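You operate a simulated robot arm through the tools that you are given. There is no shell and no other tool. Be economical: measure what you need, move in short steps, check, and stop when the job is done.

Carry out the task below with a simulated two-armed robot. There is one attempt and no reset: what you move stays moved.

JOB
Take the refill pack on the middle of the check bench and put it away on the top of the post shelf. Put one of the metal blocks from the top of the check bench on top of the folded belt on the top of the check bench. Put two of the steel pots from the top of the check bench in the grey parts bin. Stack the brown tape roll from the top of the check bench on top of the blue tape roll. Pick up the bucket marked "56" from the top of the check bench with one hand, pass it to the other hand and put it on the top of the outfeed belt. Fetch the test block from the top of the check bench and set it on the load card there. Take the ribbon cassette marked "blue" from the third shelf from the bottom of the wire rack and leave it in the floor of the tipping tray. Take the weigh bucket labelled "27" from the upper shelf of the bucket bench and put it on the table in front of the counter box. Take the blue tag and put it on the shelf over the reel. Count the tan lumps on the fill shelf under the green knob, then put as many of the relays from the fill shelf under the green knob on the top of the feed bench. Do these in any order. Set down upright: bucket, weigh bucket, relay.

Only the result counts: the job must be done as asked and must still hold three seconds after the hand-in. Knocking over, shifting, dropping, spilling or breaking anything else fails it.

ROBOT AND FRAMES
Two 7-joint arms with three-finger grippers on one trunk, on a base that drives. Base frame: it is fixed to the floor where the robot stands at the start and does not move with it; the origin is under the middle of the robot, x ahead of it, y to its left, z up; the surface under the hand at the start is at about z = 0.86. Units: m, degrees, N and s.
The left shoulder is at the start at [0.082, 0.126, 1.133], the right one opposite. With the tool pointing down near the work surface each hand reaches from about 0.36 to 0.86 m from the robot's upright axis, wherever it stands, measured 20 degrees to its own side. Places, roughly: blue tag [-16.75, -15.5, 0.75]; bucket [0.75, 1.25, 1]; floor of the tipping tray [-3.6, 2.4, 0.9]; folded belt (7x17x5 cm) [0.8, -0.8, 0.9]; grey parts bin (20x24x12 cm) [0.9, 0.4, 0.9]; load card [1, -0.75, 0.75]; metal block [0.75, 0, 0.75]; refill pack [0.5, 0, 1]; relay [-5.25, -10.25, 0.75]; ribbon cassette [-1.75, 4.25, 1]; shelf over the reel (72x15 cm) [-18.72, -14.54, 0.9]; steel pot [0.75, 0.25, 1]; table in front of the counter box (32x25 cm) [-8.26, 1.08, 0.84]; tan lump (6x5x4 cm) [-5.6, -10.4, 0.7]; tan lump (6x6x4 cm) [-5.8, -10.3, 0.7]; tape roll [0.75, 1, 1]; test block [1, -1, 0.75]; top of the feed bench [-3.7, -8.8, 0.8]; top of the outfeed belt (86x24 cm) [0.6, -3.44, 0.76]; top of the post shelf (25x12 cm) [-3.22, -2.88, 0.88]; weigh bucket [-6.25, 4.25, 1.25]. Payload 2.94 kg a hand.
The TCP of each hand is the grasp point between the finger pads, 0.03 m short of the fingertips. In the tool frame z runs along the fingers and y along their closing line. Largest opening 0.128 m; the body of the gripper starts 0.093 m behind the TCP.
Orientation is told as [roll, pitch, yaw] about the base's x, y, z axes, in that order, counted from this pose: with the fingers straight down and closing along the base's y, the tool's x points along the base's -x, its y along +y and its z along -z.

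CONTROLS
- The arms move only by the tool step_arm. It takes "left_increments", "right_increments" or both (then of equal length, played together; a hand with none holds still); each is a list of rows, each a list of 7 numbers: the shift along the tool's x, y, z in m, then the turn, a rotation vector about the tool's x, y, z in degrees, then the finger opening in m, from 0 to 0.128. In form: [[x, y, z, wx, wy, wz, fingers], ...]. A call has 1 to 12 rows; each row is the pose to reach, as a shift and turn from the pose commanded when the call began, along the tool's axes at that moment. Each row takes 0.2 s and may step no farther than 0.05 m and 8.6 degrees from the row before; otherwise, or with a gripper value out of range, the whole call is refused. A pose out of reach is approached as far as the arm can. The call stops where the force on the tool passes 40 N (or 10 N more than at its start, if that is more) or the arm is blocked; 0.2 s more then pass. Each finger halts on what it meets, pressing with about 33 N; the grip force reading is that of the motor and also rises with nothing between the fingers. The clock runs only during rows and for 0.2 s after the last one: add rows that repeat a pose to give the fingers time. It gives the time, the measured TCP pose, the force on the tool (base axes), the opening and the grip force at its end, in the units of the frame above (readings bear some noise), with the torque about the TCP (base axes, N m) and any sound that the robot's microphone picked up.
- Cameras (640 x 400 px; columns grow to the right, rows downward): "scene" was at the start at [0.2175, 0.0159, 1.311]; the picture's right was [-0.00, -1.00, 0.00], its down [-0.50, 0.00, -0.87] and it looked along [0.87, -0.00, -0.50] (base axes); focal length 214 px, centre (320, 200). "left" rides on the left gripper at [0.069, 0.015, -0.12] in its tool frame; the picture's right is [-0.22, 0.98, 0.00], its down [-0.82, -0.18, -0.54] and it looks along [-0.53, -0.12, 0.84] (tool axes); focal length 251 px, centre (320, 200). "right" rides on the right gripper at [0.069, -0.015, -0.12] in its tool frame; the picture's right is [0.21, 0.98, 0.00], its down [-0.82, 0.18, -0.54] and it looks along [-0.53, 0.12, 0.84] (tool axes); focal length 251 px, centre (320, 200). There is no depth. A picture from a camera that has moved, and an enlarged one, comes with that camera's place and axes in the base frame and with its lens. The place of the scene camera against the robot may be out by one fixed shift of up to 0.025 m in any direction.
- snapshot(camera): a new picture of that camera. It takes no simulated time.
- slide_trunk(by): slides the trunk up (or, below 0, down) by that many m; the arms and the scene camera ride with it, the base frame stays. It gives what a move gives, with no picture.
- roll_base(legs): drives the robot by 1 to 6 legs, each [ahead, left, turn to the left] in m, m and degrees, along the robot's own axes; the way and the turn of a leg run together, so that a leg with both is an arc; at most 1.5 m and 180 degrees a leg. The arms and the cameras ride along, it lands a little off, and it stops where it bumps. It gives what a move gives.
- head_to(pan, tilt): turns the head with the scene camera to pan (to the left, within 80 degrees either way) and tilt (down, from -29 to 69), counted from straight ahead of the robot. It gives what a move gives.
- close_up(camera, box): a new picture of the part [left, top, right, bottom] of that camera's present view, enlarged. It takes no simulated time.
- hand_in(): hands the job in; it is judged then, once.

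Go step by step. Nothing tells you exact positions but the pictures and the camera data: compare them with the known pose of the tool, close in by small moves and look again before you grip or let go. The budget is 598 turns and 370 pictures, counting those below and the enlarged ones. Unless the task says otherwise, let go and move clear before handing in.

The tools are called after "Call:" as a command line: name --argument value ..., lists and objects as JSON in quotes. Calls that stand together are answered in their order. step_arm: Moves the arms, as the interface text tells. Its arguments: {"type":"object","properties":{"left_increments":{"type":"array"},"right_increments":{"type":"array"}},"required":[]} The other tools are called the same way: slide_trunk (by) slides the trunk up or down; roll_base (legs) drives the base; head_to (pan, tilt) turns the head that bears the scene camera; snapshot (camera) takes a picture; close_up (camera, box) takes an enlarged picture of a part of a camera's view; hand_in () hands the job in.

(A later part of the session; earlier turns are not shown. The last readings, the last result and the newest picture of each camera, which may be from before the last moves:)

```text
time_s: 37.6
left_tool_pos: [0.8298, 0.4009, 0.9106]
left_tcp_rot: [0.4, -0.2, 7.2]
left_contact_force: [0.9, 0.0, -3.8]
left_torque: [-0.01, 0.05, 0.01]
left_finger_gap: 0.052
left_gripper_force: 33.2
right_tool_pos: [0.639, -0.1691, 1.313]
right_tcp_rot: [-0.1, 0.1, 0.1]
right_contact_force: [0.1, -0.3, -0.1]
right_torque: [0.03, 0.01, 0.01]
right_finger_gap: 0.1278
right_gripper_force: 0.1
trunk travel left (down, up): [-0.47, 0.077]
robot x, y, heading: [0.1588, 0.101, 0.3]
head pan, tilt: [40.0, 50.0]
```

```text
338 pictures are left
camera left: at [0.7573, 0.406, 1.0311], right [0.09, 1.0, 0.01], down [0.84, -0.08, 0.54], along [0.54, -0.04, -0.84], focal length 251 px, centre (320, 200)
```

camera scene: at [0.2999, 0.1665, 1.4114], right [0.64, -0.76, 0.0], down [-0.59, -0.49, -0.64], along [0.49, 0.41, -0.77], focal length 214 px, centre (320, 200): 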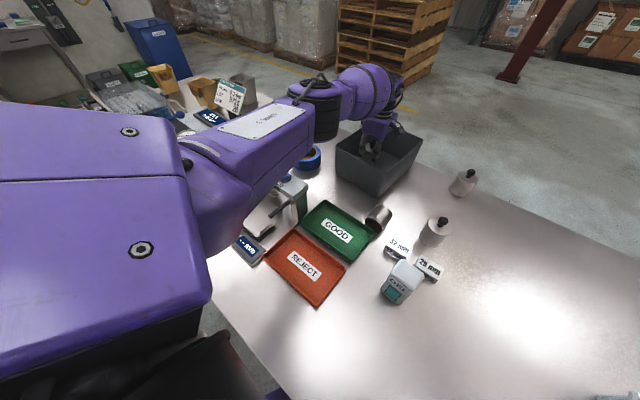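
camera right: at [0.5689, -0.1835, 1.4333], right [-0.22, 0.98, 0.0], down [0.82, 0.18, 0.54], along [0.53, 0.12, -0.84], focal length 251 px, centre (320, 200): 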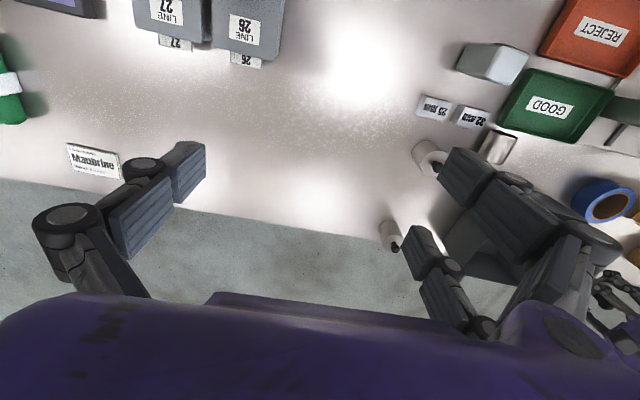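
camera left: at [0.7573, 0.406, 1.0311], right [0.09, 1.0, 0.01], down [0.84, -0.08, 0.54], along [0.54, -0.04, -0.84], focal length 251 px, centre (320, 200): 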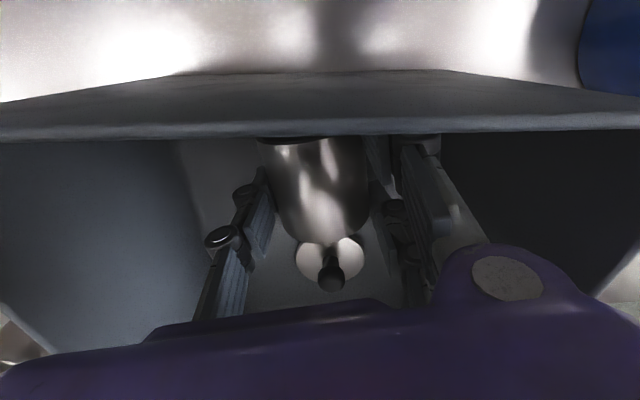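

Body is inside the bin near its floor; release, rise, and check.

Call:
step_arm --left_increments '[[0, 0, 0, 0, 0, 0, 0.08], [0, 0, 0, 0, 0, 0, 0.08], [0, 0, -0.05, 0, 0, 0, 0.08], [0, 0, -0.1, 0, 0, 0, 0.08], [0, 0, -0.15, 0, 0, 0, 0.08], [0, 0, -0.2, 0, 0, 0, 0.08], [0, 0, -0.25, 0, 0, 0, 0.08]]'

Call:
snapshot --camera "left"

Call:
snapshot --camera "scene"

```text
time_s: 39.2
left_tool_pos: [0.8278, 0.3973, 1.1629]
left_tcp_rot: [0.5, -0.3, 7.2]
left_contact_force: [-0.9, 0.1, -0.6]
left_torque: [0.02, -0.04, 0.04]
left_finger_gap: 0.0801
left_gripper_force: 0.0
right_tool_pos: [0.6372, -0.1688, 1.3131]
right_tcp_rot: [0.1, 0.0, 0.2]
right_contact_force: [0.5, 0.0, -0.2]
right_torque: [0.05, -0.02, 0.01]
right_finger_gap: 0.1282
right_gripper_force: 0.1
trunk travel left (down, up): [-0.47, 0.077]
robot x, y, heading: [0.1581, 0.1015, 0.2]
head pan, tilt: [40.0, 50.0]
```

```text
337 pictures are left
camera left: at [0.7556, 0.4023, 1.2817], right [0.09, 1.0, 0.01], down [0.84, -0.08, 0.54], along [0.54, -0.04, -0.84], focal length 251 px, centre (320, 200)
```

left: 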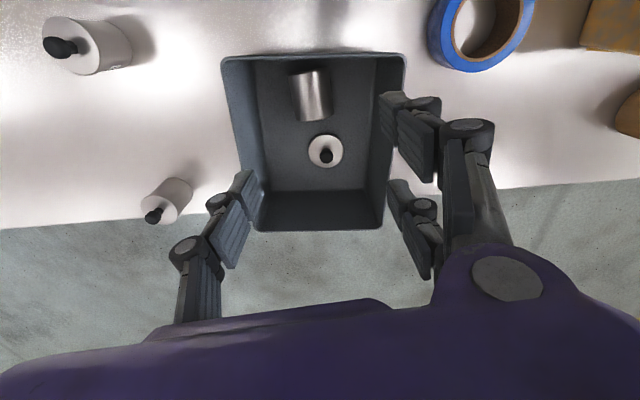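

```text
336 pictures are left
camera scene: at [0.2991, 0.1659, 1.4115], right [0.65, -0.76, 0.0], down [-0.58, -0.49, -0.64], along [0.49, 0.42, -0.77], focal length 214 px, centre (320, 200)
```

scene: 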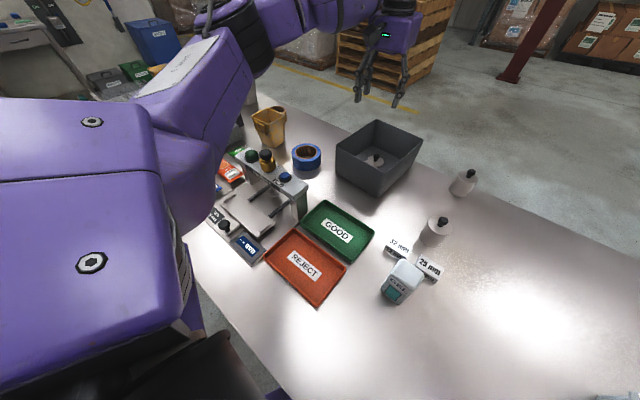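

Body and lid of pot A are in the bin. For pot B I'll grip the body from below its lid with the hand tilted 40°; first move above it.

Call:
step_arm --left_increments '[[0.022, -0.045, 0, 0, 0, 2, 0.1], [0.044, -0.09, 0, 0, 0, 4, 0.1], [0.066, -0.135, 0, 0, 0, 5, 0.1], [0.088, -0.18, 0, 0, 0, 6, 0.1], [0.11, -0.226, 0, 0, 0, 7.2, 0.1], [0.132, -0.271, 0, 0, 0, 7.2, 0.1], [0.132, -0.271, 0, 0, 0, 7.2, 0.1]]'

Call:
step_arm --left_increments '[[0, 0, 0, 0, -8, 0, 0.1], [0, 0, 0, 0, -16, 0, 0.1], [0, 0, 0, 0, -24, 0, 0.1], [0, 0, 0, 0, -32, 0, 0.1], [0, 0, 0, 0, -40, 0, 0.1], [0, 0, 0, 0, -40, 0, 0.1]]'

Call:
snapshot --camera "left"

Call:
snapshot --camera "scene"

```text
refused: row 5 steps farther than a row can; nothing moved
```

```text
time_s: 40.6
left_tool_pos: [0.8289, 0.3987, 1.1607]
left_tcp_rot: [0.6, -40.4, 6.8]
left_contact_force: [0.3, 0.7, -0.3]
left_torque: [-0.03, 0.01, 0.0]
left_finger_gap: 0.0998
left_gripper_force: 0.1
right_tool_pos: [0.6382, -0.1688, 1.3131]
right_tcp_rot: [0.0, 0.0, 0.1]
right_contact_force: [-0.3, -0.1, -0.4]
right_torque: [-0.04, -0.01, -0.06]
right_finger_gap: 0.1278
right_gripper_force: 0.1
trunk travel left (down, up): [-0.47, 0.077]
robot x, y, heading: [0.157, 0.1, 0.0]
head pan, tilt: [40.0, 50.0]
```

```text
335 pictures are left
camera left: at [0.6966, 0.3963, 1.2085], right [0.04, 0.99, 0.15], down [0.3, -0.15, 0.94], along [0.95, 0.01, -0.3], focal length 251 px, centre (320, 200)
```

left: 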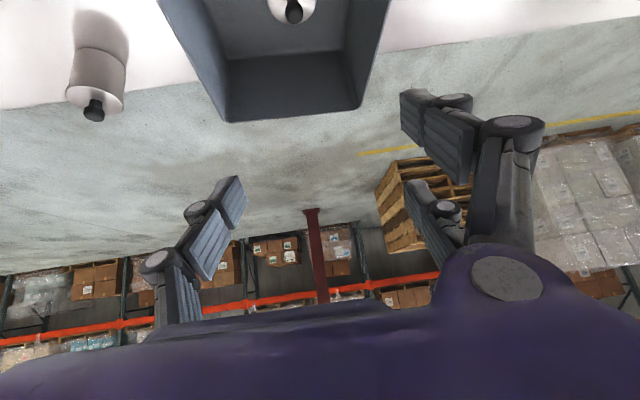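

```text
334 pictures are left
camera scene: at [0.3055, 0.1677, 1.4192], right [0.62, -0.78, 0.0], down [-0.55, -0.43, -0.72], along [0.56, 0.45, -0.7], focal length 214 px, centre (320, 200)
```

scene: 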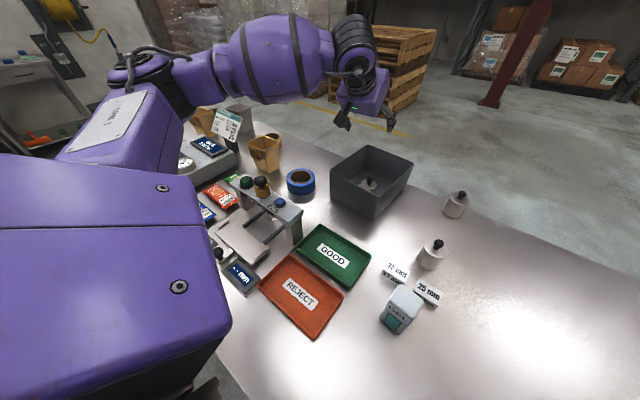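

Call:
step_arm --left_increments '[[0.018, -0.039, -0.0077, 0.6, 0, 0.75, 0.1], [0.036, -0.078, -0.0153, 1.2, 0, 1.5, 0.1], [0.054, -0.117, -0.023, 1.9, 0, 2.2, 0.1], [0.072, -0.156, -0.031, 2.5, 0, 3, 0.1], [0.09, -0.195, -0.038, 3.1, 0, 3.7, 0.1], [0.108, -0.234, -0.046, 3.7, 0, 4.5, 0.1], [0.126, -0.2734, -0.0537, 4.37, 0, 5.2, 0.1], [0.126, -0.2734, -0.0537, 4.37, 0, 5.2, 0.1]]'

Call:
snapshot --camera "left"

Call:
snapshot --camera "right"

```text
time_s: 42.4
left_tool_pos: [0.7339, 0.114, 1.1178]
left_tcp_rot: [0.5, -40.3, 0.2]
left_contact_force: [0.1, 0.6, 0.1]
left_torque: [-0.01, 0.03, -0.01]
left_finger_gap: 0.0999
left_gripper_force: 0.0
right_tool_pos: [0.6381, -0.1682, 1.3133]
right_tcp_rot: [0.0, -0.1, 0.1]
right_contact_force: [0.3, 0.3, 0.3]
right_torque: [-0.01, -0.02, -0.03]
right_finger_gap: 0.128
right_gripper_force: 0.0
trunk travel left (down, up): [-0.47, 0.077]
robot x, y, heading: [0.159, 0.1, 0.4]
head pan, tilt: [40.0, 50.0]
```

```text
333 pictures are left
camera left: at [0.6019, 0.1265, 1.1654], right [0.16, 0.98, 0.15], down [0.28, -0.19, 0.94], along [0.95, -0.11, -0.3], focal length 251 px, centre (320, 200)
```

left: 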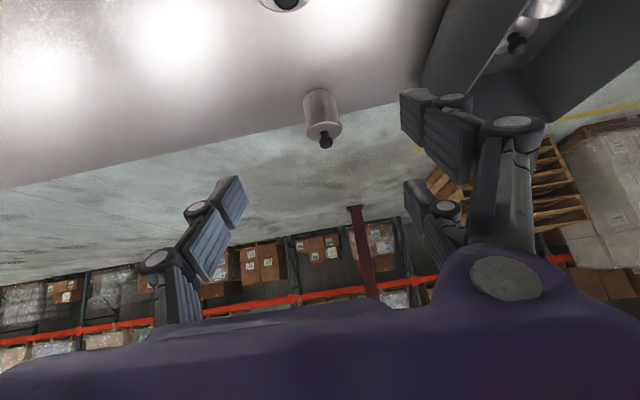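

```text
332 pictures are left
camera right: at [0.569, -0.1818, 1.4335], right [-0.22, 0.98, 0.0], down [0.82, 0.18, 0.54], along [0.53, 0.12, -0.84], focal length 251 px, centre (320, 200)
```

right: 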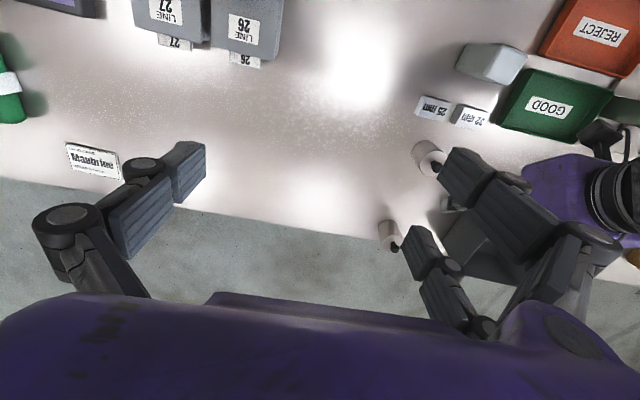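

Call:
step_arm --left_increments '[[0.025, -0.001, 0.03, 0, 0, 0, 0.1], [0.055, -0.002, 0.06, 0, 0, 0, 0.1], [0.0856, -0.002, 0.0952, 0, 0, 0, 0.1], [0.0856, -0.002, 0.0952, 0, 0, 0, 0.1]]'

Call:
snapshot --camera "left"

Call:
head_to --pan 15 --tilt 50

Call:
snapshot --camera "scene"

```text
time_s: 43.4
left_tool_pos: [0.7293, 0.11, 0.9916]
left_tcp_rot: [0.7, -40.3, -0.1]
left_contact_force: [-0.5, -1.1, 0.7]
left_torque: [0.0, -0.03, 0.03]
left_finger_gap: 0.0997
left_gripper_force: 0.1
right_tool_pos: [0.6382, -0.1696, 1.3126]
right_tcp_rot: [0.0, 0.0, 0.2]
right_contact_force: [0.8, -0.5, 0.3]
right_torque: [0.0, 0.0, -0.03]
right_finger_gap: 0.1279
right_gripper_force: 0.0
trunk travel left (down, up): [-0.47, 0.077]
robot x, y, heading: [0.1586, 0.0999, -0.3]
head pan, tilt: [40.0, 50.0]
```

```text
331 pictures are left
camera left: at [0.5978, 0.1235, 1.039], right [0.16, 0.98, 0.15], down [0.28, -0.19, 0.94], along [0.95, -0.11, -0.3], focal length 251 px, centre (320, 200)
```

left: 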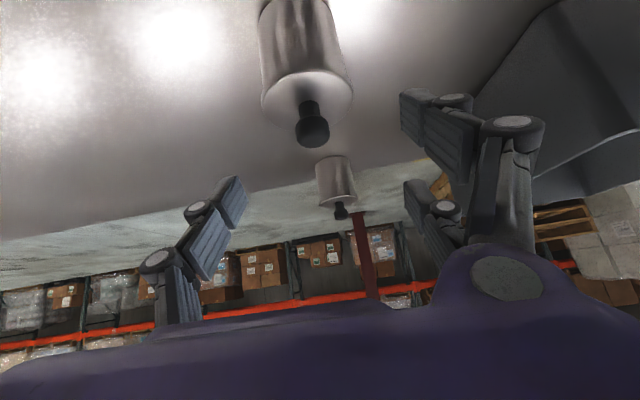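

```text
time_s: 44.3
left_tool_pos: [0.7293, 0.1087, 0.9918]
left_tcp_rot: [0.6, -40.3, 0.0]
left_contact_force: [1.0, -0.9, 0.0]
left_torque: [0.0, -0.04, -0.01]
left_finger_gap: 0.0996
left_gripper_force: 0.0
right_tool_pos: [0.6387, -0.1681, 1.3127]
right_tcp_rot: [0.1, 0.1, 0.1]
right_contact_force: [-0.5, 0.4, 0.9]
right_torque: [0.02, 0.01, 0.03]
right_finger_gap: 0.128
right_gripper_force: 0.1
trunk travel left (down, up): [-0.47, 0.077]
robot x, y, heading: [0.1613, 0.0999, 0.2]
head pan, tilt: [15.0, 50.0]
```

```text
330 pictures are left
camera scene: at [0.3, 0.1662, 1.4112], right [0.64, -0.77, 0.0], down [-0.59, -0.49, -0.64], along [0.49, 0.41, -0.77], focal length 214 px, centre (320, 200)
```

scene: 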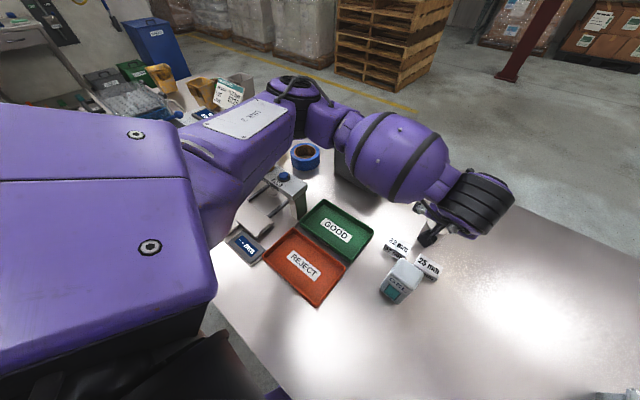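

The left forearm hovers near the bin rim in this pose, so going lower is risky; I retract the left hand and will use the right arm, whose forearm side is free.

Call:
step_arm --left_increments '[[-0.03, 0, -0.035, 0, 0, 0, 0.1], [-0.06, 0, -0.07, 0, 0, 0, 0.1], [-0.09, 0, -0.105, 0, 0, 0, 0.1], [-0.12, 0, -0.14, 0, 8, 0, 0.1], [-0.15, 0, -0.175, 0, 16, 0, 0.1], [-0.16, 0.03, -0.19, 0, 24, 0, 0.1], [-0.16, 0.07, -0.19, 0, 32, 0, 0.1], [-0.16, 0.11, -0.19, 0, 40, 0, 0.1], [-0.16, 0.15, -0.19, 0, 40, 0, 0.1], [-0.16, 0.19, -0.19, 0, 40, 0, 0.1], [-0.16, 0.23, -0.19, 0, 40, 0, 0.1], [-0.16, 0.27, -0.19, 0, 40, 0, 0.1]]'

Call:
step_arm --right_increments '[[-0.02, 0.04, 0, 0, -8, 0, 0.1], [-0.04, 0.08, 0, 0, -16, 0, 0.1], [-0.055, 0.12, 0, 0, -24, 0, 0.1], [-0.07, 0.16, 0, 0, -32, 0, 0.1], [-0.085, 0.2, 0, 0, -40, 0, 0.1], [-0.095, 0.24, 0.01, 0, -40, 0, 0.1], [-0.095, 0.28, 0.05, 0, -40, 0, 0.1], [-0.095, 0.28, 0.09, 0, -40, 0, 0.1], [-0.095, 0.28, 0.13, 0, -40, 0, 0.1], [-0.095, 0.28, 0.17, 0, -40, 0, 0.1], [-0.095, 0.28, 0.2, 0, -40, 0, 0.1]]'

Call:
snapshot --camera "right"

Call:
snapshot --camera "scene"

```text
time_s: 46.9
left_tool_pos: [0.724, 0.3797, 1.2428]
left_tcp_rot: [0.3, -0.3, 0.4]
left_contact_force: [0.6, -0.5, 0.2]
left_torque: [-0.01, -0.05, 0.0]
left_finger_gap: 0.1003
left_gripper_force: 0.1
right_tool_pos: [0.6375, -0.1677, 1.3135]
right_tcp_rot: [0.0, -0.1, 0.1]
right_contact_force: [0.1, 0.9, 0.4]
right_torque: [-0.01, 0.01, -0.01]
right_finger_gap: 0.1279
right_gripper_force: 0.1
trunk travel left (down, up): [-0.47, 0.077]
robot x, y, heading: [0.1597, 0.1019, 0.1]
head pan, tilt: [15.0, 50.0]
```

```text
refused: row 7 steps farther than a row can; nothing moved
```

```text
329 pictures are left
camera right: at [0.5682, -0.1814, 1.4339], right [-0.22, 0.98, 0.0], down [0.82, 0.18, 0.54], along [0.53, 0.12, -0.84], focal length 251 px, centre (320, 200)
```

right: 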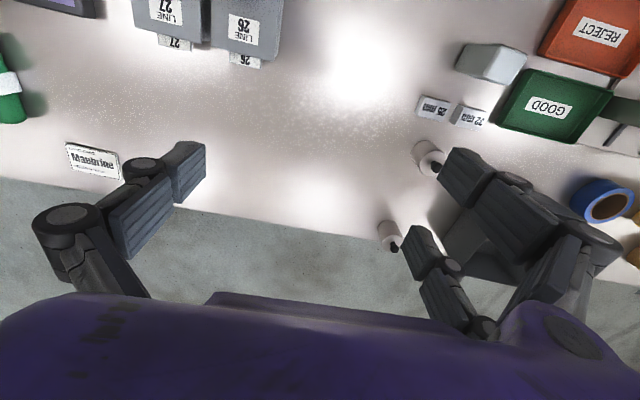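

```text
328 pictures are left
camera scene: at [0.3145, 0.1386, 1.4114], right [0.26, -0.96, 0.0], down [-0.74, -0.2, -0.64], along [0.62, 0.17, -0.77], focal length 214 px, centre (320, 200)
```

scene: 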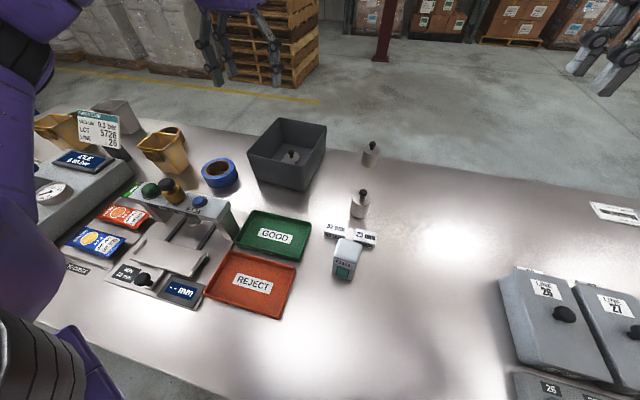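

Call:
step_arm --right_increments '[[-0.02, 0.035, 0.015, 0, -8, 0, 0.1], [-0.04, 0.07, 0.03, 0, -16, 0, 0.1], [-0.055, 0.105, 0.05, 0, -24, 0, 0.1], [-0.07, 0.14, 0.07, 0, -32, 0, 0.1], [-0.085, 0.175, 0.09, 0, -40, 0, 0.1], [-0.09, 0.21, 0.12, 0, -40, 0, 0.1], [-0.094, 0.245, 0.15, 0, -40, 0, 0.1], [-0.094, 0.28, 0.18, 0, -40, 0, 0.1], [-0.094, 0.28, 0.21, 0, -40, 0, 0.1], [-0.094, 0.28, 0.21, 0, -40, 0, 0.1]]'

Call:
snapshot --camera "right"

Call:
snapshot --camera "scene"

```text
time_s: 49.1
left_tool_pos: [0.725, 0.3769, 1.2433]
left_tcp_rot: [0.4, -0.3, 0.3]
left_contact_force: [0.2, -0.6, -0.6]
left_torque: [0.0, 0.02, 0.01]
left_finger_gap: 0.1
left_gripper_force: 0.1
right_tool_pos: [0.7308, 0.1128, 1.1032]
right_tcp_rot: [0.1, -40.0, 0.1]
right_contact_force: [-0.7, 0.4, -0.3]
right_torque: [-0.02, 0.01, 0.04]
right_finger_gap: 0.1
right_gripper_force: 0.0
trunk travel left (down, up): [-0.47, 0.077]
robot x, y, heading: [0.1621, 0.1026, 0.1]
head pan, tilt: [15.0, 50.0]
```

```text
327 pictures are left
camera right: at [0.6013, 0.0985, 1.1509], right [-0.17, 0.98, -0.14], down [0.28, 0.18, 0.94], along [0.95, 0.12, -0.3], focal length 251 px, centre (320, 200)
```

right: 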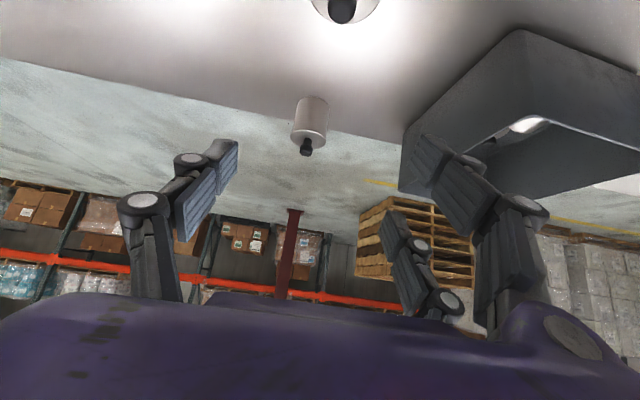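

```text
326 pictures are left
camera scene: at [0.3151, 0.1374, 1.4114], right [0.26, -0.96, 0.0], down [-0.74, -0.2, -0.64], along [0.62, 0.17, -0.77], focal length 214 px, centre (320, 200)
```

scene: 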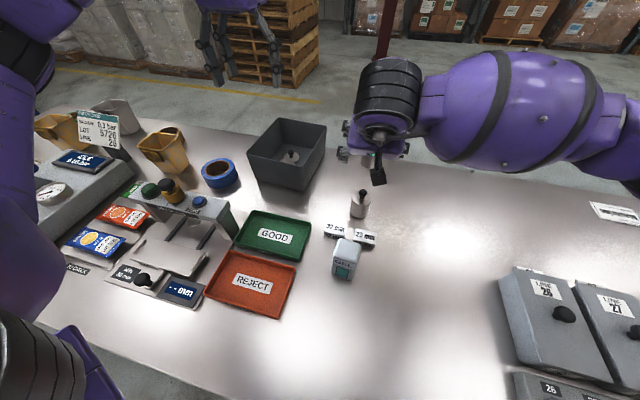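

Call:
step_arm --right_increments '[[0.028, 0, 0.034, 0, 0, 0, 0.1], [0.056, 0, 0.068, 0, 0, 0, 0.1], [0.084, 0, 0.102, 0, 0, 0, 0.1], [0.111, 0, 0.133, 0, 0, 0, 0.1], [0.111, 0, 0.133, 0, 0, 0, 0.1]]'

Call:
snapshot --camera "right"

Call:
close_up --camera "scene" --box '[300, 120, 460, 300]'

```text
time_s: 50.3
left_tool_pos: [0.7265, 0.3782, 1.243]
left_tcp_rot: [0.5, -0.3, 0.4]
left_contact_force: [0.0, 0.4, 0.4]
left_torque: [-0.04, -0.04, 0.01]
left_finger_gap: 0.1003
left_gripper_force: 0.0
right_tool_pos: [0.7323, 0.1133, 0.9277]
right_tcp_rot: [0.1, -40.0, 0.2]
right_contact_force: [-0.9, 0.0, 0.1]
right_torque: [-0.01, 0.02, -0.02]
right_finger_gap: 0.0999
right_gripper_force: 0.1
trunk travel left (down, up): [-0.47, 0.077]
robot x, y, heading: [0.1624, 0.0989, 0.3]
head pan, tilt: [15.0, 50.0]
```

```text
325 pictures are left
camera right: at [0.6017, 0.0985, 0.9759], right [-0.17, 0.98, -0.14], down [0.28, 0.18, 0.94], along [0.95, 0.12, -0.3], focal length 251 px, centre (320, 200)
```

right: 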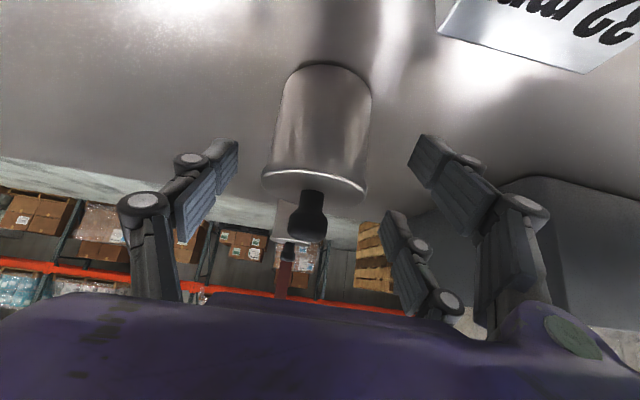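

```text
2.22 times, centred on (380, 210) of scene
camera zoom: at [0.3149, 0.1371, 1.4114], right [0.26, -0.96, 0.0], down [-0.74, -0.2, -0.64], along [0.62, 0.17, -0.77], focal length 477 px, centre (187, 178)
```

zoom: 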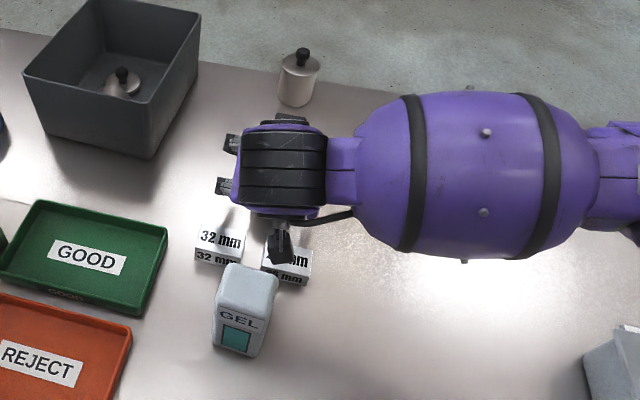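

Call:
step_arm --right_increments '[[0.009, 0, 0.0107, 0, 0, 0, 0.1], [0.018, 0, 0.0214, 0, 0, 0, 0.09], [0.018, 0, 0.0214, 0, 0, 0, 0.07]]'

Call:
snapshot --camera "right"

```text
time_s: 51.1
left_tool_pos: [0.724, 0.3797, 1.2428]
left_tcp_rot: [0.5, -0.5, 0.6]
left_contact_force: [0.5, 0.6, -0.4]
left_torque: [-0.01, -0.02, 0.02]
left_finger_gap: 0.1002
left_gripper_force: 0.2
right_tool_pos: [0.7316, 0.115, 0.9043]
right_tcp_rot: [0.4, -40.2, 0.2]
right_contact_force: [-3.1, 4.1, 11.7]
right_torque: [0.72, 0.25, 0.1]
right_finger_gap: 0.0754
right_gripper_force: 4.2
trunk travel left (down, up): [-0.47, 0.077]
robot x, y, heading: [0.1603, 0.1009, 0.2]
head pan, tilt: [15.0, 50.0]
```

```text
323 pictures are left
camera right: at [0.6014, 0.0997, 0.951], right [-0.17, 0.98, -0.13], down [0.28, 0.18, 0.94], along [0.95, 0.12, -0.3], focal length 251 px, centre (320, 200)
```

right: 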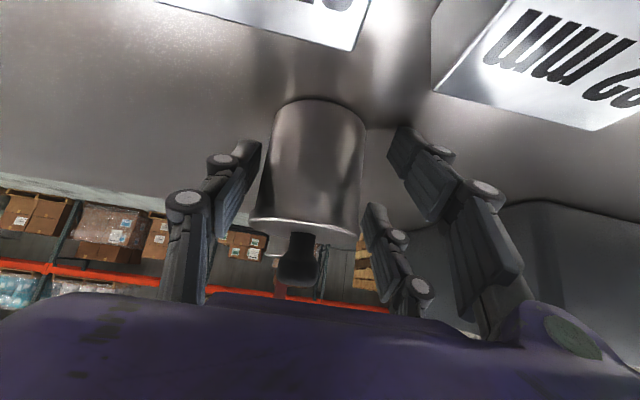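

Call:
step_arm --right_increments '[[-0.005, 0, -0.006, 0, 0, 0, 0.075], [-0.005, 0, -0.006, 0, 0, 0, 0.06], [-0.005, 0, -0.006, 0, 0, 0, 0.04], [-0.005, 0, -0.006, 0, 0, 0, 0.04], [-0.005, 0, -0.006, 0, 0, 0, 0.04]]'

Call:
snapshot --camera "right"

```text
time_s: 52.3
left_tool_pos: [0.7255, 0.3781, 1.2422]
left_tcp_rot: [0.5, -0.3, 0.4]
left_contact_force: [0.2, -1.1, 0.4]
left_torque: [-0.01, 0.0, -0.01]
left_finger_gap: 0.1002
left_gripper_force: 0.1
right_tool_pos: [0.7323, 0.1112, 0.9104]
right_tcp_rot: [0.0, -40.0, 0.0]
right_contact_force: [0.0, -2.0, -0.2]
right_torque: [0.04, 0.06, 0.02]
right_finger_gap: 0.0567
right_gripper_force: 32.7
trunk travel left (down, up): [-0.47, 0.077]
robot x, y, heading: [0.1558, 0.1006, 0.1]
head pan, tilt: [15.0, 50.0]
heard: snap
```

```text
322 pictures are left
camera right: at [0.6018, 0.0974, 0.9569], right [-0.17, 0.98, -0.14], down [0.28, 0.18, 0.94], along [0.94, 0.12, -0.3], focal length 251 px, centre (320, 200)
```

right: 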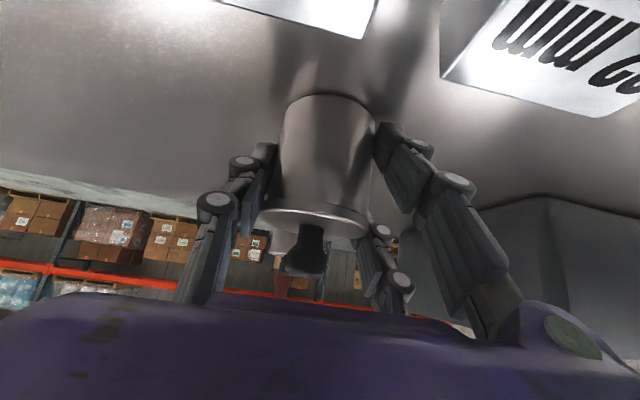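

Call:
step_arm --right_increments '[[-0.0064, 0, -0.0077, 0, 0, 0, 0.04], [-0.0129, 0, -0.0153, 0, 0, 0, 0.04], [-0.0129, 0, -0.0153, 0, 0, 0, 0.04]]'

Call:
snapshot --camera "right"

```text
time_s: 53.1
left_tool_pos: [0.7248, 0.3785, 1.2422]
left_tcp_rot: [0.4, -0.2, 0.4]
left_contact_force: [-0.6, -0.4, -0.4]
left_torque: [0.05, 0.0, 0.0]
left_finger_gap: 0.0999
left_gripper_force: 0.2
right_tool_pos: [0.7315, 0.1121, 0.9305]
right_tcp_rot: [0.1, -39.9, 0.1]
right_contact_force: [0.6, -0.5, 0.4]
right_torque: [0.03, 0.06, 0.02]
right_finger_gap: 0.0568
right_gripper_force: 33.2
trunk travel left (down, up): [-0.47, 0.077]
robot x, y, heading: [0.1591, 0.1012, 0.0]
head pan, tilt: [15.0, 50.0]
```

```text
321 pictures are left
camera right: at [0.6016, 0.0976, 0.9772], right [-0.17, 0.98, -0.14], down [0.28, 0.18, 0.94], along [0.94, 0.12, -0.31], focal length 251 px, centre (320, 200)
```

right: 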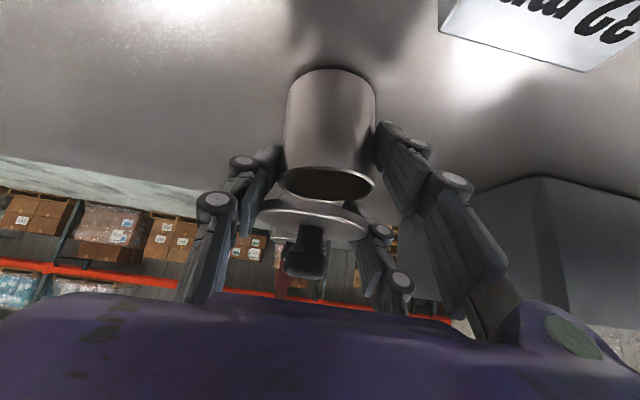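

The lid again came off in the grip while the body stays standing. I put this lid in the bin too, then the body (both pots with their lids end in the bin).

Call:
step_arm --right_increments '[[-0.026, 0, -0.031, 0, 0, 0, 0.04], [-0.052, 0, -0.061, 0, 0, 0, 0.04], [-0.077, 0, -0.092, 0, 0, 0, 0.04], [-0.103, 0, -0.122, 0, 8, 0, 0.04], [-0.129, 0, -0.153, 0, 16, 0, 0.04], [-0.129, 0, -0.153, 0, 24, 0, 0.04], [-0.129, 0, -0.153, 0, 32, 0, 0.04], [-0.129, 0, -0.153, 0, 40, 0, 0.04], [-0.129, 0, -0.153, 0, 40, 0, 0.04]]'

Call:
step_arm --left_increments '[[0.03, 0.02, 0, 0, 0, 0, 0.1], [0.06, 0.04, 0, 0, 0, 0, 0.1], [0.09, 0.06, 0, 0, 0, 0, 0.1], [0.12, 0.08, 0, 0, 0, 0, 0.1], [0.12, 0.11, 0, 0, 0, 0, 0.1], [0.12, 0.11, 0, 0, 0, 0, 0.1], [0.12, 0.11, 0, 0, 0, 0, 0.1]]' --right_increments '[[0, 0, 0, 0, 0, 0, 0.04], [-0.03, 0.035, 0, 0, 0, 0, 0.04], [-0.06, 0.07, 0, 0, 0, 0, 0.04], [-0.09, 0.105, 0, 0, 0, 0, 0.04], [-0.12, 0.14, 0, 0, 0, 0, 0.04], [-0.155, 0.175, 0, 0, 0, 0, 0.04], [-0.185, 0.21, 0, 0, 0, 0, 0.04]]'

Call:
snapshot --camera "right"

Call:
snapshot --camera "scene"

```text
time_s: 55.1
left_tool_pos: [0.7255, 0.3771, 1.2427]
left_tcp_rot: [0.5, -0.2, 0.4]
left_contact_force: [-0.5, 0.4, 0.6]
left_torque: [0.02, 0.02, 0.0]
left_finger_gap: 0.1001
left_gripper_force: 0.1
right_tool_pos: [0.7322, 0.1106, 1.1301]
right_tcp_rot: [0.1, 0.2, 0.2]
right_contact_force: [-0.1, 0.1, -0.8]
right_torque: [0.01, 0.03, -0.02]
right_finger_gap: 0.0564
right_gripper_force: 33.7
trunk travel left (down, up): [-0.47, 0.077]
robot x, y, heading: [0.1581, 0.1006, 0.2]
head pan, tilt: [15.0, 50.0]
```

```text
time_s: 56.7
left_tool_pos: [0.6035, 0.4894, 1.2431]
left_tcp_rot: [0.5, -0.3, 0.4]
left_contact_force: [-0.1, 0.8, 0.7]
left_torque: [-0.02, -0.01, 0.02]
left_finger_gap: 0.1
left_gripper_force: 0.1
right_tool_pos: [0.8419, 0.2689, 1.122]
right_tcp_rot: [0.0, 0.0, 0.2]
right_contact_force: [0.7, 0.4, -0.4]
right_torque: [-0.04, 0.03, 0.02]
right_finger_gap: 0.0564
right_gripper_force: 32.9
right hand out of reach, approached as far as the arm can: row 6, 7
trunk travel left (down, up): [-0.47, 0.077]
robot x, y, heading: [0.1603, 0.0964, 0.0]
head pan, tilt: [15.0, 50.0]
```

```text
320 pictures are left
camera right: at [0.7732, 0.2537, 1.2427], right [-0.22, 0.98, 0.0], down [0.82, 0.18, 0.54], along [0.53, 0.12, -0.84], focal length 251 px, centre (320, 200)
```

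right: 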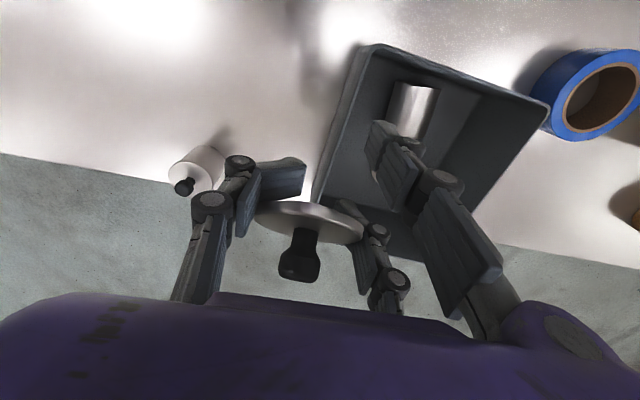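

```text
319 pictures are left
camera scene: at [0.315, 0.138, 1.4113], right [0.26, -0.97, 0.0], down [-0.74, -0.2, -0.64], along [0.62, 0.17, -0.77], focal length 214 px, centre (320, 200)
```

scene: 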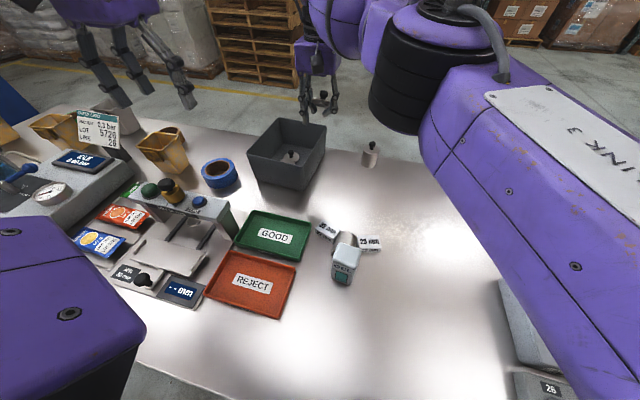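

Call:
close_up --camera "scene" --box '[290, 190, 410, 290]'

```text
4.00 times, centred on (350, 240) of scene
camera zoom: at [0.315, 0.138, 1.4113], right [0.26, -0.97, 0.0], down [-0.74, -0.2, -0.64], along [0.62, 0.17, -0.77], focal length 858 px, centre (200, 40)
```

zoom: 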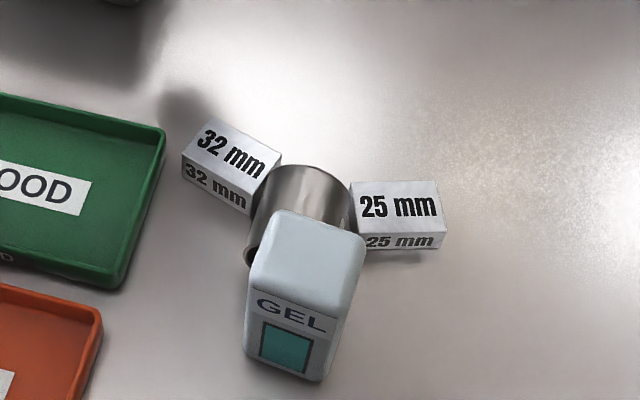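

The body B toppled and nudged the two metal blocks; I'll correct that afterwards. First drop the lid into the bin.

Call:
step_arm --right_increments '[[0.005, 0.03, 0, 0, 0, 0, 0.04], [0.01, 0.06, 0, 0, 0, 0, 0.04], [0.01, 0.075, 0.04, 0, 0, 0, 0.04], [0.01, 0.075, 0.08, 0, 0, 0, 0.04], [0.01, 0.075, 0.12, 0, 0, 0, 0.04], [0.01, 0.075, 0.16, 0, 0, 0, 0.04], [0.01, 0.075, 0.16, 0, 0, 0, 0.04]]'

Call:
snapshot --camera "right"

Call:
snapshot --camera "scene"

```text
time_s: 58.3
left_tool_pos: [0.6046, 0.4901, 1.2402]
left_tcp_rot: [0.4, -0.3, 0.5]
left_contact_force: [-1.2, 0.4, -0.1]
left_torque: [-0.06, -0.01, 0.04]
left_finger_gap: 0.0999
left_gripper_force: 0.0
right_tool_pos: [0.8063, 0.3228, 0.9706]
right_tcp_rot: [-0.2, -0.1, 0.1]
right_contact_force: [1.3, -1.7, 5.6]
right_torque: [-0.02, -0.16, -0.29]
right_finger_gap: 0.0569
right_gripper_force: 6.0
right hand out of reach, approached as far as the arm can: row 1, 2, 3, 4, 5, 6, 7
trunk travel left (down, up): [-0.47, 0.077]
robot x, y, heading: [0.1568, 0.1013, 0.2]
head pan, tilt: [15.0, 50.0]
```

```text
317 pictures are left
camera right: at [0.7373, 0.3096, 1.0907], right [-0.22, 0.98, 0.0], down [0.82, 0.18, 0.54], along [0.53, 0.12, -0.84], focal length 251 px, centre (320, 200)
```

right: 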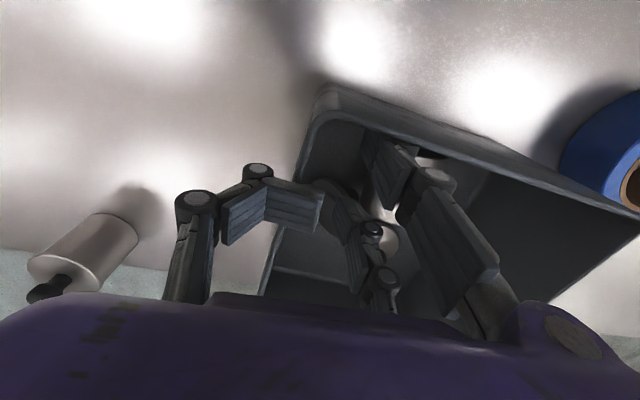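

```text
316 pictures are left
camera scene: at [0.3149, 0.1382, 1.4113], right [0.26, -0.96, 0.0], down [-0.74, -0.2, -0.64], along [0.62, 0.17, -0.77], focal length 214 px, centre (320, 200)
```

scene: 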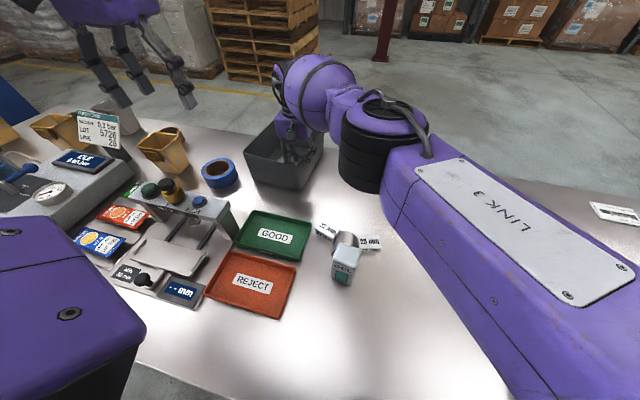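

Call:
step_arm --right_increments '[[0, 0, -0.04, 0, 0, 0, 0.05], [0, 0, -0.08, 0, 0, 0, 0.05], [0, 0, -0.12, 0, 0, 0, 0.05], [0, 0, -0.16, 0, 0, 0, 0.05], [0, 0, -0.18, 0, 0, 0, 0.05]]'

Call:
snapshot --camera "right"

Call:
snapshot --camera "scene"

```text
time_s: 59.5
left_tool_pos: [0.6044, 0.4884, 1.2425]
left_tcp_rot: [0.5, -0.2, 0.4]
left_contact_force: [0.5, 0.2, -0.6]
left_torque: [-0.01, 0.01, 0.01]
left_finger_gap: 0.1
left_gripper_force: 0.0
right_tool_pos: [0.8042, 0.321, 1.1505]
right_tcp_rot: [0.0, 0.0, 0.1]
right_contact_force: [-0.6, -0.2, 0.0]
right_torque: [0.01, -0.03, 0.01]
right_finger_gap: 0.0505
right_gripper_force: 0.0
trunk travel left (down, up): [-0.47, 0.077]
robot x, y, heading: [0.1615, 0.1004, 0.3]
head pan, tilt: [15.0, 50.0]
```

```text
315 pictures are left
camera right: at [0.7346, 0.3068, 1.2706], right [-0.22, 0.98, 0.0], down [0.82, 0.18, 0.54], along [0.53, 0.12, -0.84], focal length 251 px, centre (320, 200)
```

right: 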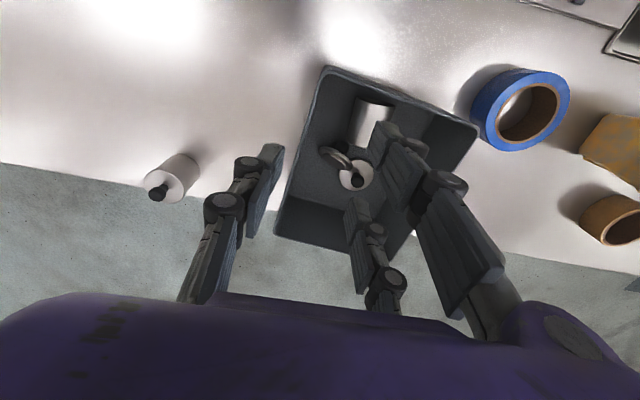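

```text
314 pictures are left
camera scene: at [0.315, 0.1372, 1.4113], right [0.26, -0.96, 0.0], down [-0.74, -0.2, -0.64], along [0.62, 0.17, -0.77], focal length 214 px, centre (320, 200)
```

scene: 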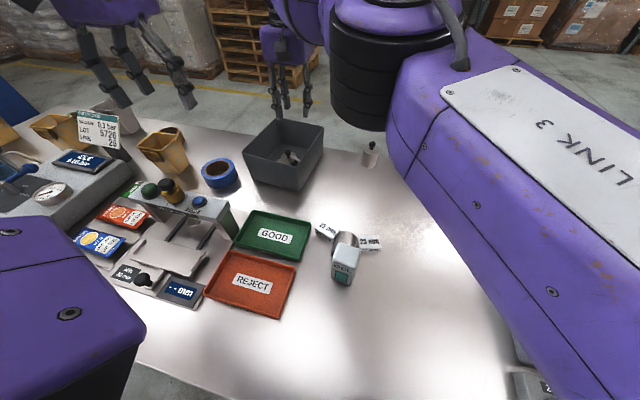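

Both lids and body A are in the bin. Now look at body B from above with the right hand.

Call:
step_arm --right_increments '[[0.025, -0.035, 0, 0, 0, 0, 0.09], [0.05, -0.07, 0, 0, 0, 0, 0.09], [0.075, -0.105, 0, 0, 0, 0, 0.09], [0.1, -0.14, 0, 0, 0, 0, 0.09], [0.125, -0.17, 0, 0, 0, 0, 0.09], [0.15, -0.2, 0, 0, 0, 0, 0.09], [0.15, -0.2, 0, 0, 0, 0, 0.09]]'

Call:
snapshot --camera "right"

Call:
snapshot --camera "left"

```text
time_s: 61.1
left_tool_pos: [0.6044, 0.489, 1.2424]
left_tcp_rot: [0.3, -0.4, 0.4]
left_contact_force: [-0.3, 1.2, 0.1]
left_torque: [-0.03, 0.04, 0.02]
left_finger_gap: 0.1
left_gripper_force: 0.1
right_tool_pos: [0.6575, 0.1225, 1.1509]
right_tcp_rot: [0.0, 0.0, 0.1]
right_contact_force: [-0.2, 0.3, -0.5]
right_torque: [-0.06, 0.05, -0.01]
right_finger_gap: 0.0901
right_gripper_force: 0.1
trunk travel left (down, up): [-0.47, 0.077]
robot x, y, heading: [0.1598, 0.102, 0.2]
head pan, tilt: [15.0, 50.0]
```

```text
313 pictures are left
camera right: at [0.5877, 0.1087, 1.2712], right [-0.22, 0.98, 0.0], down [0.82, 0.18, 0.54], along [0.53, 0.12, -0.84], focal length 251 px, centre (320, 200)
```

right: 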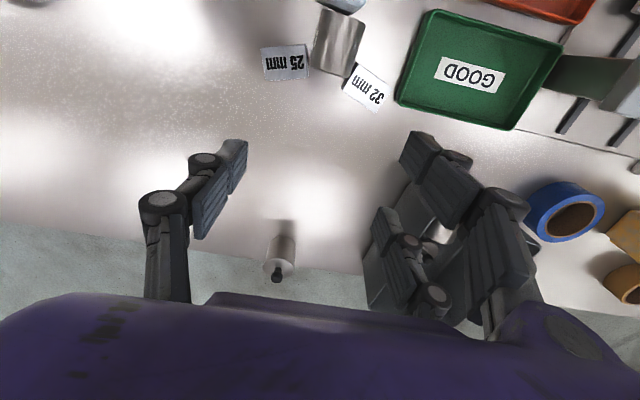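

```text
312 pictures are left
camera left: at [0.5343, 0.5026, 1.362], right [0.21, 0.98, 0.01], down [0.82, -0.18, 0.54], along [0.53, -0.11, -0.84], focal length 251 px, centre (320, 200)
```

left: 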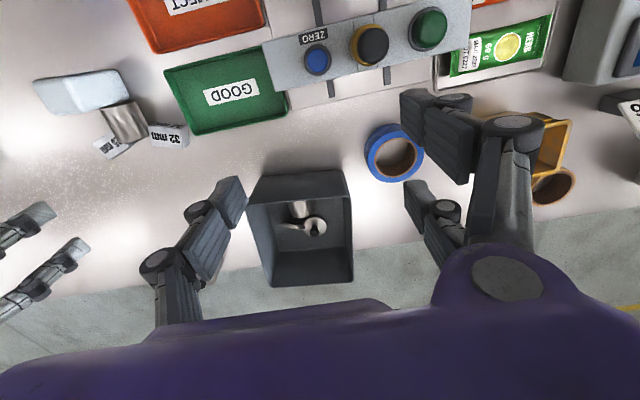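

Blocks now: 32 mm at about (0.632,0.187), 25 mm at (0.625,0.07); body B between them. I'll take the 25 mm block with the right hand (it will be the one for the belt), starting with a look from closer.

Call:
step_arm --right_increments '[[0.004, -0.006, 0.012, 0, 0, 8.5, 0.06], [0.008, -0.012, 0.024, 0, 0, 17, 0.06], [0.012, -0.018, 0.036, 0, 0, 25.5, 0.06], [0.016, -0.024, 0.048, 0, 0, 34, 0.06], [0.02, -0.03, 0.06, 0, 0, 42.5, 0.06], [0.024, -0.036, 0.072, 0, 0, 51, 0.06], [0.028, -0.042, 0.084, 0, 0, 59.5, 0.06], [0.032, -0.048, 0.1, 0, 0, 68, 0.06], [0.032, -0.052, 0.12, 0, 0, 76.5, 0.06], [0.032, -0.052, 0.14, 0, 0, 77, 0.06], [0.032, -0.052, 0.14, 0, 0, 77, 0.06]]'

Call:
snapshot --camera "right"

Call:
snapshot --camera "scene"

```text
time_s: 63.5
left_tool_pos: [0.6043, 0.4877, 1.2422]
left_tcp_rot: [0.4, -0.4, 0.4]
left_contact_force: [0.0, -0.2, 0.3]
left_torque: [0.04, 0.04, -0.02]
left_finger_gap: 0.1001
left_gripper_force: 0.1
right_tool_pos: [0.6255, 0.0687, 1.0107]
right_tcp_rot: [0.0, -0.1, -76.9]
right_contact_force: [1.1, 0.5, -0.2]
right_torque: [0.01, 0.0, -0.01]
right_finger_gap: 0.0598
right_gripper_force: 0.0
trunk travel left (down, up): [-0.47, 0.077]
robot x, y, heading: [0.1558, 0.1011, 0.1]
head pan, tilt: [15.0, 50.0]
```

```text
311 pictures are left
camera right: at [0.5941, 0.1346, 1.1309], right [0.9, 0.43, 0.0], down [0.36, -0.76, 0.54], along [0.23, -0.49, -0.84], focal length 251 px, centre (320, 200)
```

right: 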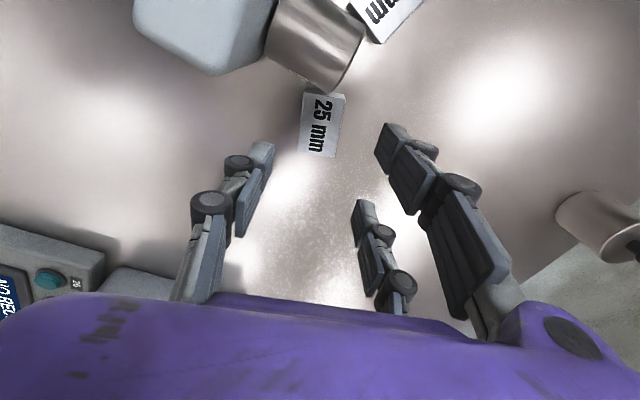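

```text
310 pictures are left
camera scene: at [0.3151, 0.1371, 1.4114], right [0.26, -0.96, 0.0], down [-0.74, -0.2, -0.64], along [0.62, 0.17, -0.77], focal length 214 px, centre (320, 200)
```

scene: 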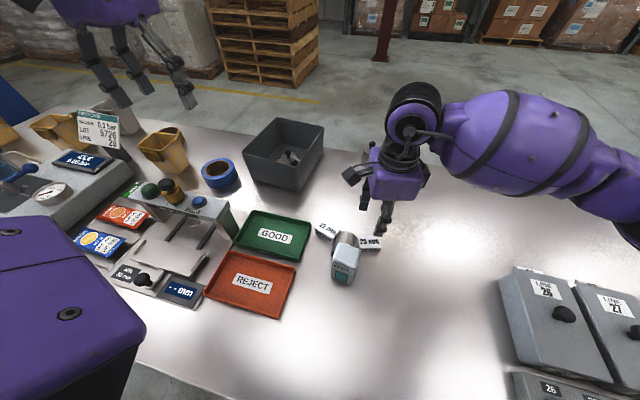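

Call:
step_arm --right_increments '[[0, 0, 0.04, 0, 0, 0, 0.06], [0, 0, 0.08, 0, 0, 0, 0.06], [0, 0, 0.102, 0, 0, 0, 0.06], [0, 0, 0.102, 0, 0, 0, 0.06], [0, 0, 0.102, 0, 0, 0, 0.02], [0, 0, 0.102, 0, 0, 0, 0.02], [0, 0, 0.102, 0, 0, 0, 0.02]]'

Call:
snapshot --camera "right"

```text
time_s: 65.1
left_tool_pos: [0.6044, 0.4887, 1.2431]
left_tcp_rot: [0.4, -0.3, 0.3]
left_contact_force: [0.4, 0.2, 0.1]
left_torque: [0.02, -0.02, 0.04]
left_finger_gap: 0.1
left_gripper_force: 0.0
right_tool_pos: [0.6246, 0.0685, 0.9095]
right_tcp_rot: [0.0, 0.0, -76.8]
right_contact_force: [0.6, 0.0, -0.3]
right_torque: [0.02, -0.05, 0.01]
right_finger_gap: 0.0394
right_gripper_force: 32.6
trunk travel left (down, up): [-0.47, 0.077]
robot x, y, heading: [0.1583, 0.099, 0.2]
head pan, tilt: [15.0, 50.0]
```

```text
309 pictures are left
camera right: at [0.5947, 0.1337, 1.029], right [0.9, 0.43, 0.0], down [0.36, -0.76, 0.54], along [0.23, -0.49, -0.84], focal length 251 px, centre (320, 200)
```

right: 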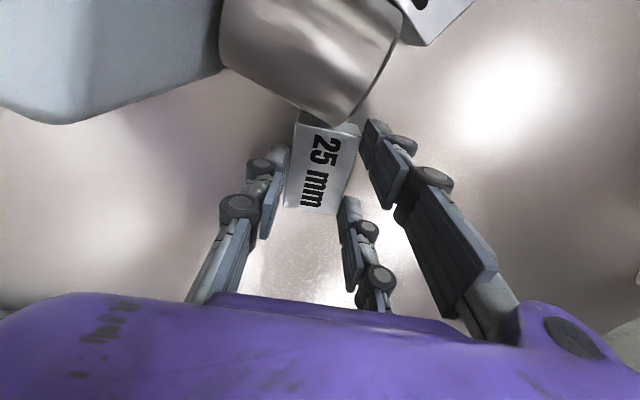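

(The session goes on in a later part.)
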